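You operate a simulated robot arm through the tools that you are given. There is no shell and no other tool. Be economical: measure what you need, move in short steps, check, and stop when the job is done.

Carry out the task below with a simulated robot arm. There is one attempt and no reset: what you move stays moved.

TASK
Put the black brush on the top of the test bench away on the work top of the shelf unit.
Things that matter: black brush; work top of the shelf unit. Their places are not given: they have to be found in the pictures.

It is judged by the outcome, as a careful person would: the job done as asked, and still so three seconds after it is handed in. It fails if anything else is knocked over, pushed out of place, dropped, spilled or broken.

THE ROBOT
A 6-joint arm with a two-finger parallel gripper, fixed in place. Base frame: the origin is at the foot of the arm, x ahead of it, y to its left, z up; the work surface is at about z = 850. Lengths are in mm, angles in degrees, forces in N, time in s.
With the tool pointing down near the work surface it reaches from about 260 to 680 mm from the base axis. Its first joint turns from -66.0 to 66.0 degrees. Payload 2.9 kg.
Tool frame: the origin (TCP) lies between the finger pads and is the grasp point; the fingertips stand 30 mm ahead of it; z points along the fingers, y is the line along which they close. The gripper opens to 110 mm. The fingers are 20 mm wide and 10 mm thick; the gripper's body (48 by 112 mm) begins 55 mm behind the TCP.
Orientation is that of the tool frame in the base frame, as a unit quaternion [x, y, z, w]. With the fingers straight down and closing along the base's y, the tool's x points along the base's -x, its y along +y and its z along -z.

THE INTERFACE
- The arm moves only by the tool arm_command. Its argument "targets" is a list of rows, each a list of 3 entries, a list of its own where there are three numbers: the shift along the tool's x, y, z in units of 100 mm (1.0 is 100 mm), then the turn, a rotation vector about the tool's x, y, z in units of 120 degrees (1.0 is 120 degrees), then the closure, from 0 (fully open) to 1 (shut). In form: [[[dx, dy, dz], [wx, wy, wz], claw], ...]. A call has 1 to 20 rows; each row is the pose to reach, as a shift and turn from the pose commanded when the call began, along the tool's axes at that moment. A call with a number of a shift or a turn outside -1 to 1 is refused whole. A row lasts 0.2 s, in which the tool goes at most 50 mm and 8.6 degrees; a call with a longer step from one row to the next is refused whole, and so is a gripper value outside its range. A pose out of reach is approached as far as the arm can. The call stops where the force on the tool passes 40 N (or 10 N more than at its start, if that is more) or the arm is blocked; 0.2 s more then pass. The fingers move at their own pace (about 108 mm/s each) and stop on an object; they squeeze with about 37 N. The grip force told is the motor's: it shows also when the fingers shut on nothing. Time passes only in rows, and 0.2 s behind the last, so rows that repeat a pose let the fingers close. It gives the time, the measured TCP pose, the force on the tool (base axes), the opening and the grip force at its end, in the units of the frame above (readings bear some noise).
- Cameras (640 x 400 px; columns grow to the right, rows downward): "scene" is fixed at [83.8, 441.7, 1378.8]; the picture's right is [-0.67, -0.74, 0.00], its down [-0.46, 0.42, -0.78] and it looks along [0.57, -0.53, -0.63] (base axes); focal length 353 px, centre (320, 200). "wrist" rides on the gripper at [-36, 0, -57] in the tool frame; the picture's right is [0.00, -1.00, 0.00], its down [0.97, 0.00, -0.24] and it looks along [0.24, 0.00, 0.97] (tool axes); focal length 218 px, centre (320, 200).
- snapshot(camera): a new picture of that camera. No time passes.
- probe_pixels(camera, pixels): for up to 12 pixels [column, row] of the newest picture of that camera ("zoom" is the newest enlarged one), the place [x, y, z] in the base frame of the surface seen there, good to about 3 mm. No time passes.
- close_up(camera, box): a new picture of the part [left, top, right, bottom] of that camera's present view, enlarged. No time passes.
- sign_off(): hands the job in; it is judged then, once.

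Work in short steps. Measure before you move; look again where a grasp or a placing could have gone wrong, and mend it. You have 60 turns and 30 pictures in all, the two below and enlarged ones among them. Open the gripper and draw the arm clear of the work before you hand the job in, unless the task says otherwise; then end with one line.

The tools are called after "Request:" by a JSON object that holds its "api" and its "payload". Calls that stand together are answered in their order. arm_command: Moves the arm, as the interface text tells. Its arguments: {"type":"object","properties":{"targets":{"type":"array","items":{"type":"array"}}},"required":["targets"]} The other tools are called the same way: snapshot (camera) takes a picture; probe_pixels (camera, pixels) gives the place of the surface under pixels of a picture; close_up (camera, box) takes an enlarged picture of a part of a camera's view; sign_off () hands the job in.

At the start:

```text
clock: 0.0
eef_pos: [500.2, 118.4, 1127.6]
tool_rot: [0.0, 1.0, 0.0, 0.0]
wrist_force: [-0.8, 1.1, -0.2]
gripper_width: 110.1
gripper_force: 0.0
```

scene: 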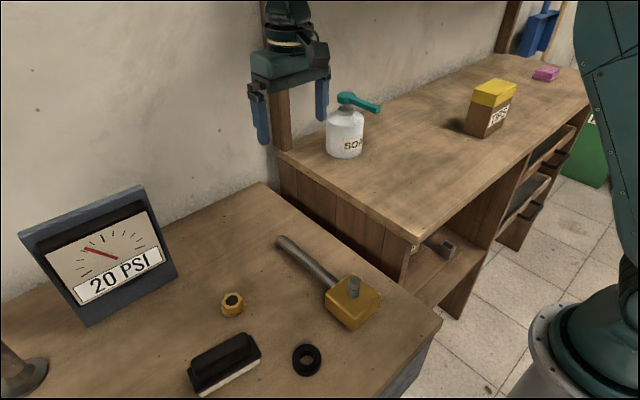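
wrist: 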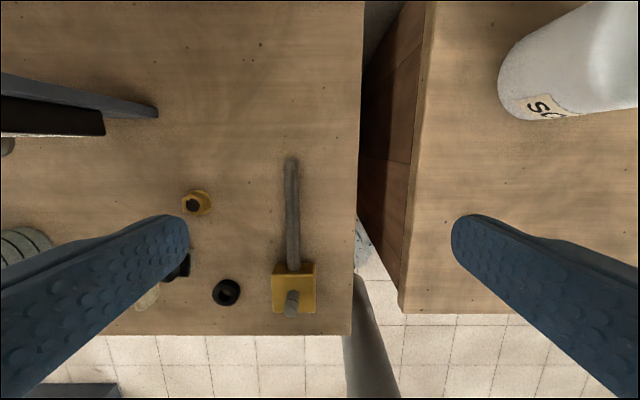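

The brush seems to be the black block with pale bristles at scene (225,362). I measure it and the shelf unit's top.

Request:
{"api": "close_up", "payload": {"camera": "scene", "box": [160, 280, 352, 400]}}

Request:
{"api": "probe_pixels", "payload": {"camera": "scene", "pixels": [[190, 366], [248, 336], [260, 352], [200, 390], [225, 358], [280, 380], [345, 180], [420, 170], [415, 235], [285, 155], [480, 130], [345, 110]]}}

```text
3.33 times, centred on (256, 340) of scene
```

zoom: 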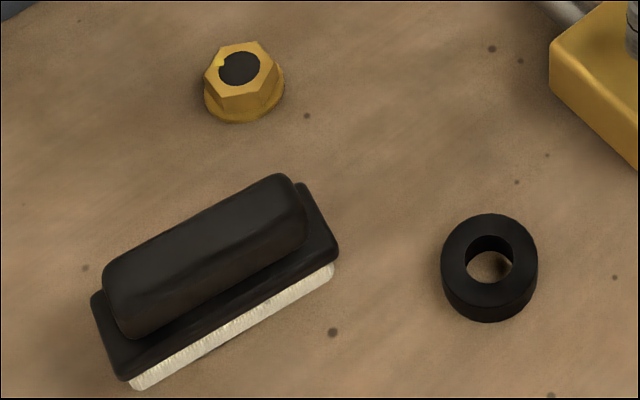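

```text
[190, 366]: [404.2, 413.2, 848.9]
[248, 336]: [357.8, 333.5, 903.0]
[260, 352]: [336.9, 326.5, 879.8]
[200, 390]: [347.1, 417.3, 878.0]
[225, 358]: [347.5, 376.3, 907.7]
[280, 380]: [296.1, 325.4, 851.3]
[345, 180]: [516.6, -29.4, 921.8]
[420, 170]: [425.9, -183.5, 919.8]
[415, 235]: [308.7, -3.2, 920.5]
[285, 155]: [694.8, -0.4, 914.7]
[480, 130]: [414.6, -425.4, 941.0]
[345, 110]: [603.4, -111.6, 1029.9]
```

The brush top is at z≈907 with the long axis near base y, and the shelf top is at z≈920. I probe the brush outline more finely, to get the handle axis and width.

Request:
{"api": "probe_pixels", "payload": {"camera": "zoom", "pixels": [[108, 275], [280, 180], [125, 325], [300, 230], [200, 250], [200, 225], [98, 305], [335, 250], [125, 372], [303, 190], [137, 388], [333, 270]]}}

Request:
{"api": "probe_pixels", "payload": {"camera": "scene", "pixels": [[370, 195], [400, 215], [340, 158], [362, 150], [430, 200], [460, 165], [440, 150], [232, 300], [82, 325], [175, 270], [145, 190], [40, 370]]}}

```text
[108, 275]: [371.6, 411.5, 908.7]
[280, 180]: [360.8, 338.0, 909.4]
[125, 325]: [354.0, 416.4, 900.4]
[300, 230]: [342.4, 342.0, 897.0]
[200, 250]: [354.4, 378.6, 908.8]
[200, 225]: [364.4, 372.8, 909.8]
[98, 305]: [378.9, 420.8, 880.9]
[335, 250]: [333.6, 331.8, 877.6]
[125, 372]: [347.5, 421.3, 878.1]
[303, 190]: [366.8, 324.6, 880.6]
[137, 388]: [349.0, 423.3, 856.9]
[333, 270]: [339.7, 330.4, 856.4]
```

```text
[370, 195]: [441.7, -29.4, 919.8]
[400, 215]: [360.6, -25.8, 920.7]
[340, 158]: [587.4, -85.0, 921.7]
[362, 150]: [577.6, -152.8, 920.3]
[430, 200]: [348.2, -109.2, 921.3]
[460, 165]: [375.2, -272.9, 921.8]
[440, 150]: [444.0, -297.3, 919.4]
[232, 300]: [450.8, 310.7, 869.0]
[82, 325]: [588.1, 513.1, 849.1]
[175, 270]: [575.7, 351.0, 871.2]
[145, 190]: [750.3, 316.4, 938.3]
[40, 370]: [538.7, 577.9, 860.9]
```

The plate's corners put the brush centre at (357, 375), with its long axis 8° off y and a plate 32 mm wide at z≈872–881. I turn the tool -82° so it closes across the brush, and head over it.

Request:
{"api": "arm_command", "payload": {"targets": [[[0.1, 0.1, 0], [0, 0, -0.0683], 0], [[0.2, 0.2, 0], [0, 0, -0.1366], 0], [[0.3, 0.3, 0], [0, 0, -0.2049], 0], [[0.4, 0.4, 0], [0, 0, -0.2732], 0], [[0.5, 0.5, 0], [0, 0, -0.3415], 0], [[0.6, 0.6, 0], [0, 0, -0.4098], 0], [[0.7, 0.7, 0], [0, 0, -0.4781], 0], [[0.8, 0.8, 0], [0, 0, -0.5464], 0], [[0.9, 0.9, 0], [0, 0, -0.6147], 0], [[1.0, 1.0, 0], [0, 0, -0.683], 0], [[1.0, 1.0, 0], [0, 0, -0.683], 0]]}}

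```text
clock: 2.4
eef_pos: [400.1, 217.8, 1129.6]
tool_rot: [-0.657, 0.754, -0.001, 0.0]
wrist_force: [-0.4, 0.2, -0.3]
gripper_width: 110.1
gripper_force: 0.1
```

Orientation is right. I continue towards the point above the brush, lowering partway.

Request:
{"api": "arm_command", "payload": {"targets": [[[-0.25, 0.16, 0.15], [0, 0, 0], 0], [[-0.5, 0.32, 0.3], [0, 0, 0], 0], [[-0.75, 0.48, 0.45], [0, 0, 0], 0], [[-1.0, 0.641, 0.6], [0, 0, 0], 0], [[-1.0, 0.641, 0.6], [0, 0, 0], 0]]}}

Request:
{"api": "arm_command", "payload": {"targets": [[[-0.25, 0, 0.25], [0, 0, 0], 0], [[-0.495, 0, 0.5], [0, 0, 0], 0], [[-0.495, 0, 0.8], [0, 0, 0], 0], [[-0.495, 0, 0.8], [0, 0, 0], 0]]}}

Request:
{"api": "snapshot", "payload": {"camera": "wrist"}}

Request:
{"api": "snapshot", "payload": {"camera": "scene"}}

```text
clock: 3.6
eef_pos: [351.4, 325.9, 1069.0]
tool_rot: [-0.655, 0.755, 0.0, 0.0]
wrist_force: [0.4, 0.0, 0.3]
gripper_width: 109.9
gripper_force: 0.1
```

```text
clock: 4.6
eef_pos: [359.8, 374.2, 987.6]
tool_rot: [-0.656, 0.755, 0.001, 0.0]
wrist_force: [-0.2, 1.0, -0.5]
gripper_width: 109.9
gripper_force: 0.1
```

```text
26 pictures are left
```

wrist: 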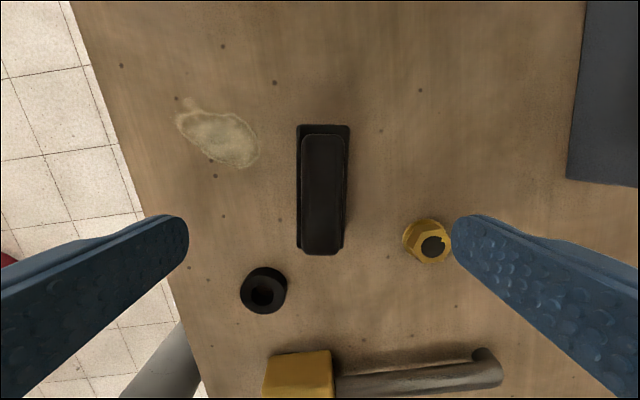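

```text
25 pictures are left
```

scene: 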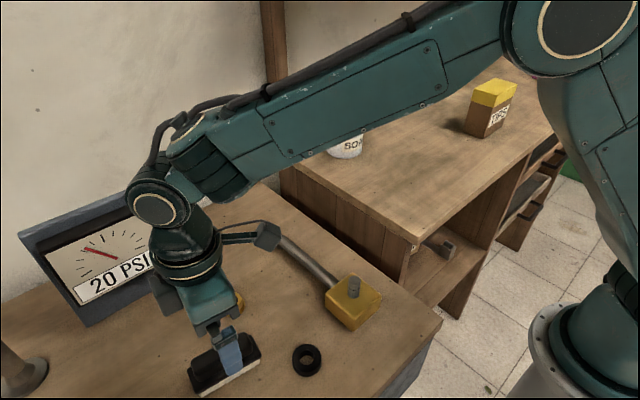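

The brush is centred between the fingers (column ~322) and aligned with them; the nut and ring lie clear of the finger paths. I lower to TCP z≈890.

Request:
{"api": "arm_command", "payload": {"targets": [[[0, 0, 0.25], [0, 0, 0], 0], [[0, 0, 0.5], [0, 0, 0], 0], [[0, 0, 0.7], [0, 0, 0], 0], [[0, 0, 0.85], [0, 0, 0], 0], [[0, 0, 0.98], [0, 0, 0], 0], [[0, 0, 0.98], [0, 0, 0], 0]]}}

Request:
{"api": "close_up", "payload": {"camera": "scene", "box": [128, 240, 384, 400]}}

```text
clock: 6.0
eef_pos: [360.0, 375.4, 890.7]
tool_rot: [-0.656, 0.755, 0.0, -0.001]
wrist_force: [-0.7, 0.9, -0.3]
gripper_width: 110.0
gripper_force: 0.1
```

```text
2.50 times, centred on (256, 320) of scene
```

zoom: 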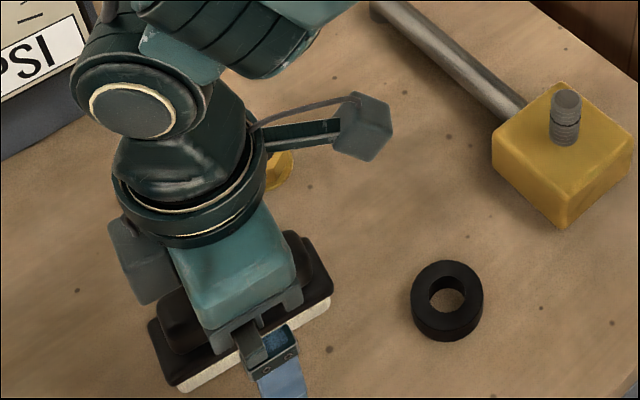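

The fingers straddle the brush; closing and then lifting a little.

Request:
{"api": "arm_command", "payload": {"targets": [[[0, 0, 0], [0, 0, 0], 1], [[0, 0, 0], [0, 0, 0], 1], [[0, 0, 0], [0, 0, 0], 1], [[0, 0, 0], [0, 0, 0], 1]]}}

Request:
{"api": "arm_command", "payload": {"targets": [[[0, 0, -0.1], [0, 0, 0], 1], [[0, 0, -0.3], [0, 0, 0], 1], [[0, 0, -0.6], [0, 0, 0], 1], [[0, 0, -0.6], [0, 0, 0], 1]]}}

Request:
{"api": "close_up", "payload": {"camera": "scene", "box": [128, 240, 384, 400]}}

Request:
{"api": "snapshot", "payload": {"camera": "wrist"}}

```text
clock: 7.0
eef_pos: [359.1, 375.9, 891.0]
tool_rot: [-0.656, 0.755, 0.001, 0.0]
wrist_force: [0.1, -0.3, 1.4]
gripper_width: 39.1
gripper_force: 37.4
```

```text
clock: 8.0
eef_pos: [361.1, 375.5, 952.1]
tool_rot: [-0.656, 0.755, 0.0, 0.001]
wrist_force: [-0.4, 1.0, -1.6]
gripper_width: 39.0
gripper_force: 37.0
```

```text
2.50 times, centred on (256, 320) of scene
```

zoom: 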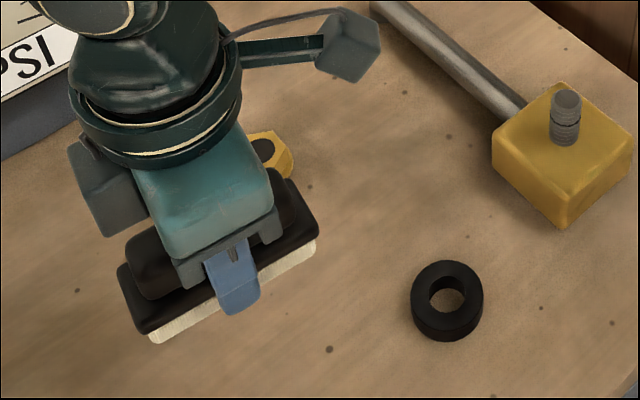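

```text
22 pictures are left
```

wrist: 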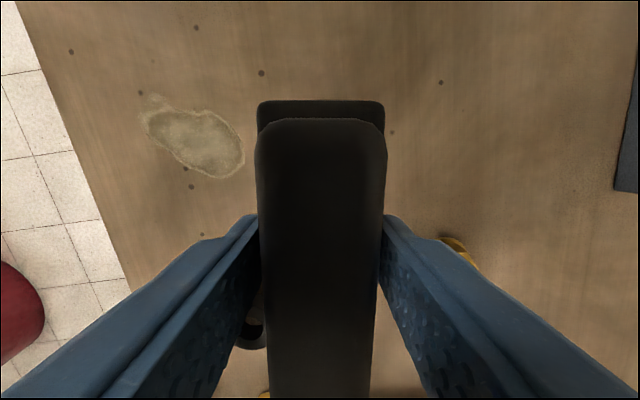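

The brush is held level (39 mm opening, 37 N). I lift higher, then travel toward the shelf unit at a height that clears everything.

Request:
{"api": "arm_command", "payload": {"targets": [[[0, 0, -0.3], [0, 0, 0], 1], [[0, 0, -0.6], [0, 0, 0], 1], [[0, 0, -0.9], [0, 0, 0], 1], [[0, 0, -1.0], [0, 0, 0], 1], [[0, 0, -1.0], [0, 0, 0], 1]]}}

Request:
{"api": "arm_command", "payload": {"targets": [[[0.25, -0.06, -0.1], [0, 0, 0], 1], [[0.5, -0.12, -0.2], [0, 0, 0], 1], [[0.75, -0.18, -0.2], [0, 0, 0], 1], [[1.0, -0.25, -0.2], [0, 0, 0], 1]]}}

Request:
{"api": "arm_command", "payload": {"targets": [[[0.25, -0.06, 0], [0, 0, 0], 1], [[0.5, -0.12, 0], [0, 0, 0], 1], [[0.75, -0.18, 0], [0, 0, 0], 1], [[1.0, -0.25, 0], [0, 0, 0], 1]]}}

Request:
{"api": "arm_command", "payload": {"targets": [[[0.25, -0.06, 0], [0, 0, 0], 1], [[0.5, -0.12, 0], [0, 0, 0], 1], [[0.75, -0.18, 0], [0, 0, 0], 1], [[1.0, -0.25, 0], [0, 0, 0], 1]]}}

```text
clock: 9.2
eef_pos: [358.3, 375.8, 1050.4]
tool_rot: [-0.656, 0.755, 0.001, -0.001]
wrist_force: [0.2, 0.8, -1.1]
gripper_width: 39.2
gripper_force: 36.5
```

```text
clock: 10.2
eef_pos: [368.2, 272.8, 1069.7]
tool_rot: [-0.656, 0.755, 0.0, 0.0]
wrist_force: [-0.2, -0.2, -0.9]
gripper_width: 39.1
gripper_force: 37.1
```

```text
clock: 11.2
eef_pos: [378.8, 168.7, 1068.3]
tool_rot: [-0.656, 0.755, 0.001, -0.001]
wrist_force: [-0.6, -1.0, -1.5]
gripper_width: 39.1
gripper_force: 36.9
```

```text
clock: 12.2
eef_pos: [388.6, 67.3, 1069.7]
tool_rot: [-0.656, 0.754, 0.0, 0.001]
wrist_force: [-0.6, -0.4, 0.1]
gripper_width: 39.2
gripper_force: 36.9
```

Tracking is good at (389, 67, 1070). I go on to above the free area near (420, -180), then look.

Request:
{"api": "arm_command", "payload": {"targets": [[[0.27, -0.07, 0], [0, 0, 0], 1], [[0.54, -0.14, 0], [0, 0, 0], 1], [[0.8, -0.213, 0], [0, 0, 0], 1]]}}

Request:
{"api": "arm_command", "payload": {"targets": [[[0.27, -0.07, 0], [0, 0, 0], 1], [[0.54, -0.14, 0], [0, 0, 0], 1], [[0.8, -0.213, 0], [0, 0, 0], 1]]}}

Request:
{"api": "arm_command", "payload": {"targets": [[[0.27, -0.07, 0], [0, 0, 0], 1], [[0.54, -0.14, 0], [0, 0, 0], 1], [[0.8, -0.213, 0], [0, 0, 0], 1], [[0.8, -0.213, 0], [0, 0, 0], 1]]}}

Request:
{"api": "snapshot", "payload": {"camera": "scene"}}

Request:
{"api": "snapshot", "payload": {"camera": "wrist"}}

```text
clock: 13.0
eef_pos: [400.3, -14.0, 1071.0]
tool_rot: [-0.656, 0.755, 0.0, 0.001]
wrist_force: [0.6, 0.0, 0.2]
gripper_width: 39.1
gripper_force: 36.7
```

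```text
clock: 13.8
eef_pos: [411.4, -95.3, 1072.2]
tool_rot: [-0.657, 0.754, 0.0, -0.001]
wrist_force: [-0.1, 0.6, -0.2]
gripper_width: 38.9
gripper_force: 37.2
```

```text
clock: 14.8
eef_pos: [421.0, -176.7, 1069.7]
tool_rot: [-0.656, 0.755, 0.0, 0.0]
wrist_force: [0.3, 0.0, -0.8]
gripper_width: 39.0
gripper_force: 37.3
```

```text
21 pictures are left
```

scene: 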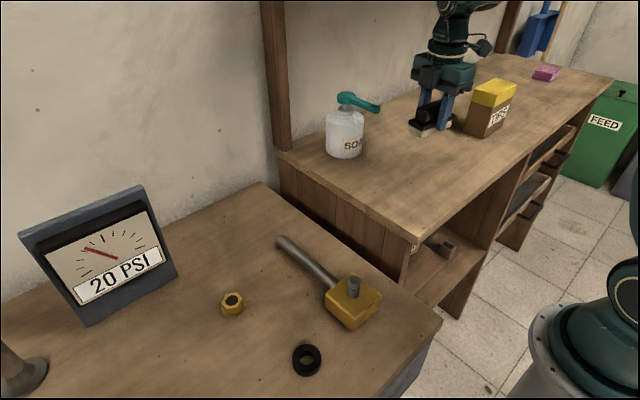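

```text
20 pictures are left
```

wrist: 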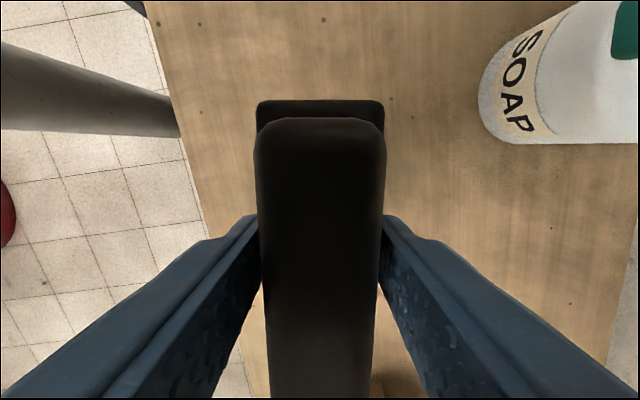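

The spot below is clear: soap is ahead-left, the tape box well beyond at y<-350. Bench 850 and shelf 920.5 give a placing height of TCP ≈961.5; I lower in two stages.

Request:
{"api": "arm_command", "payload": {"targets": [[[0, 0, 0.3], [0, 0, 0], 1], [[0, 0, 0.6], [0, 0, 0], 1], [[0, 0, 0.85], [0, 0, 0], 1], [[0, 0, 1.0], [0, 0, 0], 1], [[0, 0, 1.0], [0, 0, 0], 1]]}}

Request:
{"api": "close_up", "payload": {"camera": "scene", "box": [340, 80, 532, 200]}}

```text
clock: 16.0
eef_pos: [421.3, -177.1, 969.6]
tool_rot: [-0.656, 0.755, 0.0, 0.0]
wrist_force: [0.3, -0.1, -0.8]
gripper_width: 39.1
gripper_force: 37.7
```

```text
3.33 times, centred on (436, 140) of scene
```

zoom: 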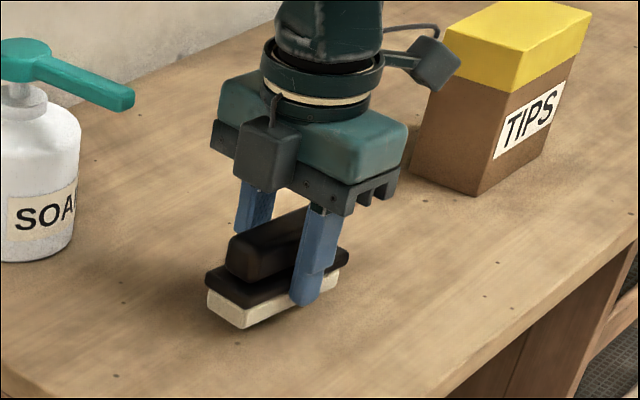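

The brush hovers about 8 mm above the top. I lower in 2 mm steps, watching the force.

Request:
{"api": "arm_command", "payload": {"targets": [[[0, 0, 0.02], [0, 0, 0], 1], [[0, 0, 0.04], [0, 0, 0], 1], [[0, 0, 0.06], [0, 0, 0], 1], [[0, 0, 0.075], [0, 0, 0], 1], [[0, 0, 0.075], [0, 0, 0], 1]]}}

```text
clock: 17.2
eef_pos: [420.4, -179.5, 961.8]
tool_rot: [-0.656, 0.755, 0.0, 0.0]
wrist_force: [0.6, 0.4, -0.8]
gripper_width: 38.9
gripper_force: 37.2
```

No contact yet; I go down by 0.5 mm steps until the force shows.

Request:
{"api": "arm_command", "payload": {"targets": [[[0, 0, 0.005], [0, 0, 0], 1], [[0, 0, 0.01], [0, 0, 0], 1], [[0, 0, 0.01], [0, 0, 0], 1]]}}

Request:
{"api": "close_up", "payload": {"camera": "scene", "box": [388, 110, 468, 160]}}

```text
clock: 18.0
eef_pos: [420.0, -178.6, 961.9]
tool_rot: [-0.656, 0.755, 0.0, 0.0]
wrist_force: [-1.5, 0.0, 0.2]
gripper_width: 39.0
gripper_force: 37.1
```

```text
8.00 times, centred on (428, 135) of scene
```

zoom: 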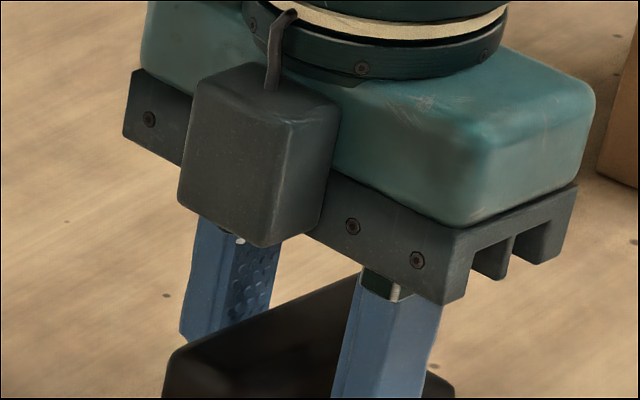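

Request:
{"api": "arm_command", "payload": {"targets": [[[0, 0, 0.005], [0, 0, 0], 1], [[0, 0, 0.01], [0, 0, 0], 1], [[0, 0, 0.01], [0, 0, 0], 1]]}}

Request:
{"api": "close_up", "payload": {"camera": "scene", "box": [380, 130, 476, 190]}}

```text
clock: 18.8
eef_pos: [420.1, -179.6, 960.9]
tool_rot: [-0.656, 0.755, 0.0, 0.001]
wrist_force: [0.3, 0.4, -1.6]
gripper_width: 38.8
gripper_force: 37.6
```

```text
6.67 times, centred on (428, 160) of scene
```

zoom: 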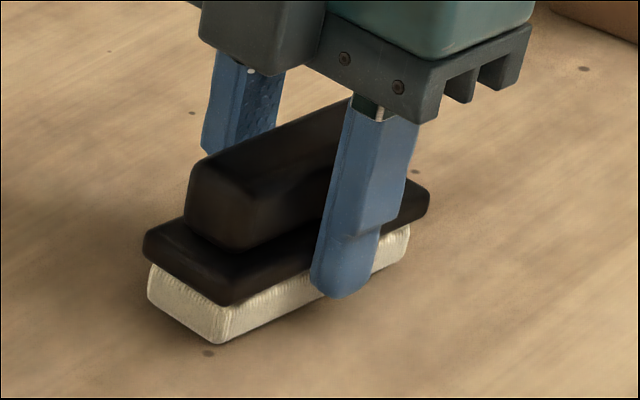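

Practically touching. A further 1 mm in small steps to confirm contact.

Request:
{"api": "arm_command", "payload": {"targets": [[[0, 0, 0.005], [0, 0, 0], 1], [[0, 0, 0.01], [0, 0, 0], 1], [[0, 0, 0.01], [0, 0, 0], 1]]}}

```text
clock: 19.6
eef_pos: [421.0, -178.0, 960.4]
tool_rot: [-0.656, 0.755, 0.0, 0.0]
wrist_force: [-3.7, 0.6, 9.1]
gripper_width: 38.9
gripper_force: 36.6
```

Contact: 9 N upwards. I release and retreat straight up.

Request:
{"api": "arm_command", "payload": {"targets": [[[0, 0, 0], [0, 0, 0], 0.8], [[0, 0, 0], [0, 0, 0], 0.5], [[0, 0, 0], [0, 0, 0], 0.3], [[0, 0, 0], [0, 0, 0], 0.3]]}}

Request:
{"api": "arm_command", "payload": {"targets": [[[0, 0, -0.2], [0, 0, 0], 0.3], [[0, 0, -0.5], [0, 0, 0], 0.3], [[0, 0, -0.8], [0, 0, 0], 0.3], [[0, 0, -1.0], [0, 0, 0], 0.3], [[0, 0, -1.0], [0, 0, 0], 0]]}}

Request:
{"api": "arm_command", "payload": {"targets": [[[-0.25, 0, -0.2], [0, 0, 0], 0], [[-0.5, 0, -0.4], [0, 0, 0], 0], [[-0.75, 0, -0.6], [0, 0, 0], 0], [[-1.0, 0, -0.8], [0, 0, 0], 0], [[-1.0, 0, -0.8], [0, 0, 0], 0]]}}

Request:
{"api": "snapshot", "payload": {"camera": "scene"}}

Request:
{"api": "close_up", "payload": {"camera": "scene", "box": [340, 80, 532, 200]}}

```text
clock: 20.6
eef_pos: [421.5, -178.9, 960.0]
tool_rot: [-0.656, 0.755, 0.001, -0.001]
wrist_force: [0.7, 0.5, -0.3]
gripper_width: 77.1
gripper_force: 0.1
```

```text
clock: 21.8
eef_pos: [422.8, -177.3, 1061.3]
tool_rot: [-0.656, 0.755, 0.0, 0.0]
wrist_force: [-0.6, 0.0, -0.3]
gripper_width: 110.0
gripper_force: 0.0
```

```text
clock: 23.0
eef_pos: [434.0, -79.6, 1138.8]
tool_rot: [-0.656, 0.754, 0.0, 0.0]
wrist_force: [-0.5, 0.1, -0.2]
gripper_width: 110.1
gripper_force: 0.0
```

```text
16 pictures are left
```

scene: 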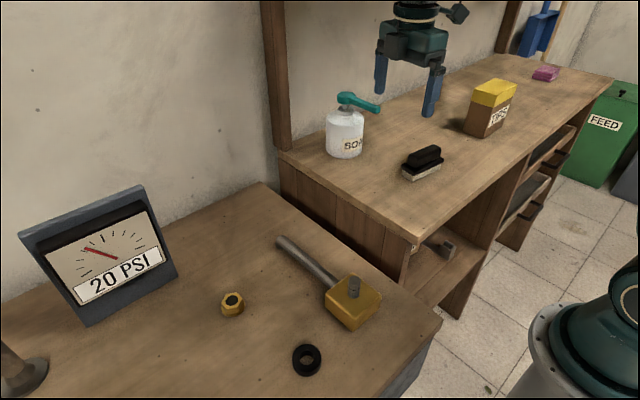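

```text
3.33 times, centred on (436, 140) of scene
```

zoom: 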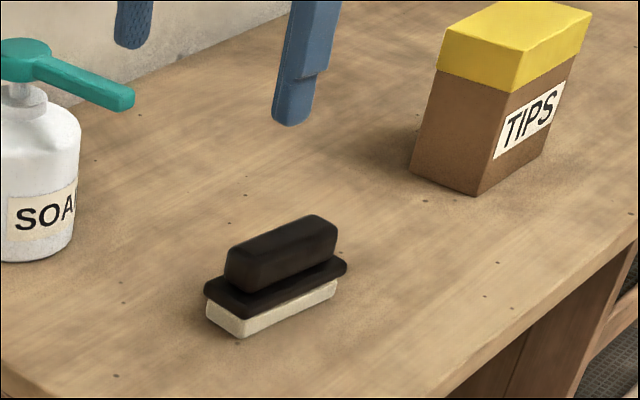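

The brush stands on its bristles on the work top at scene (422,165), nothing else has moved, and the gripper is open and clear. I hand the job in.

Request:
{"api": "sign_off", "payload": {}}

```text
The job is handed in.
```

The black brush now stands on its bristles on the work top of the shelf unit; nothing else moved, and the arm is open and clear.
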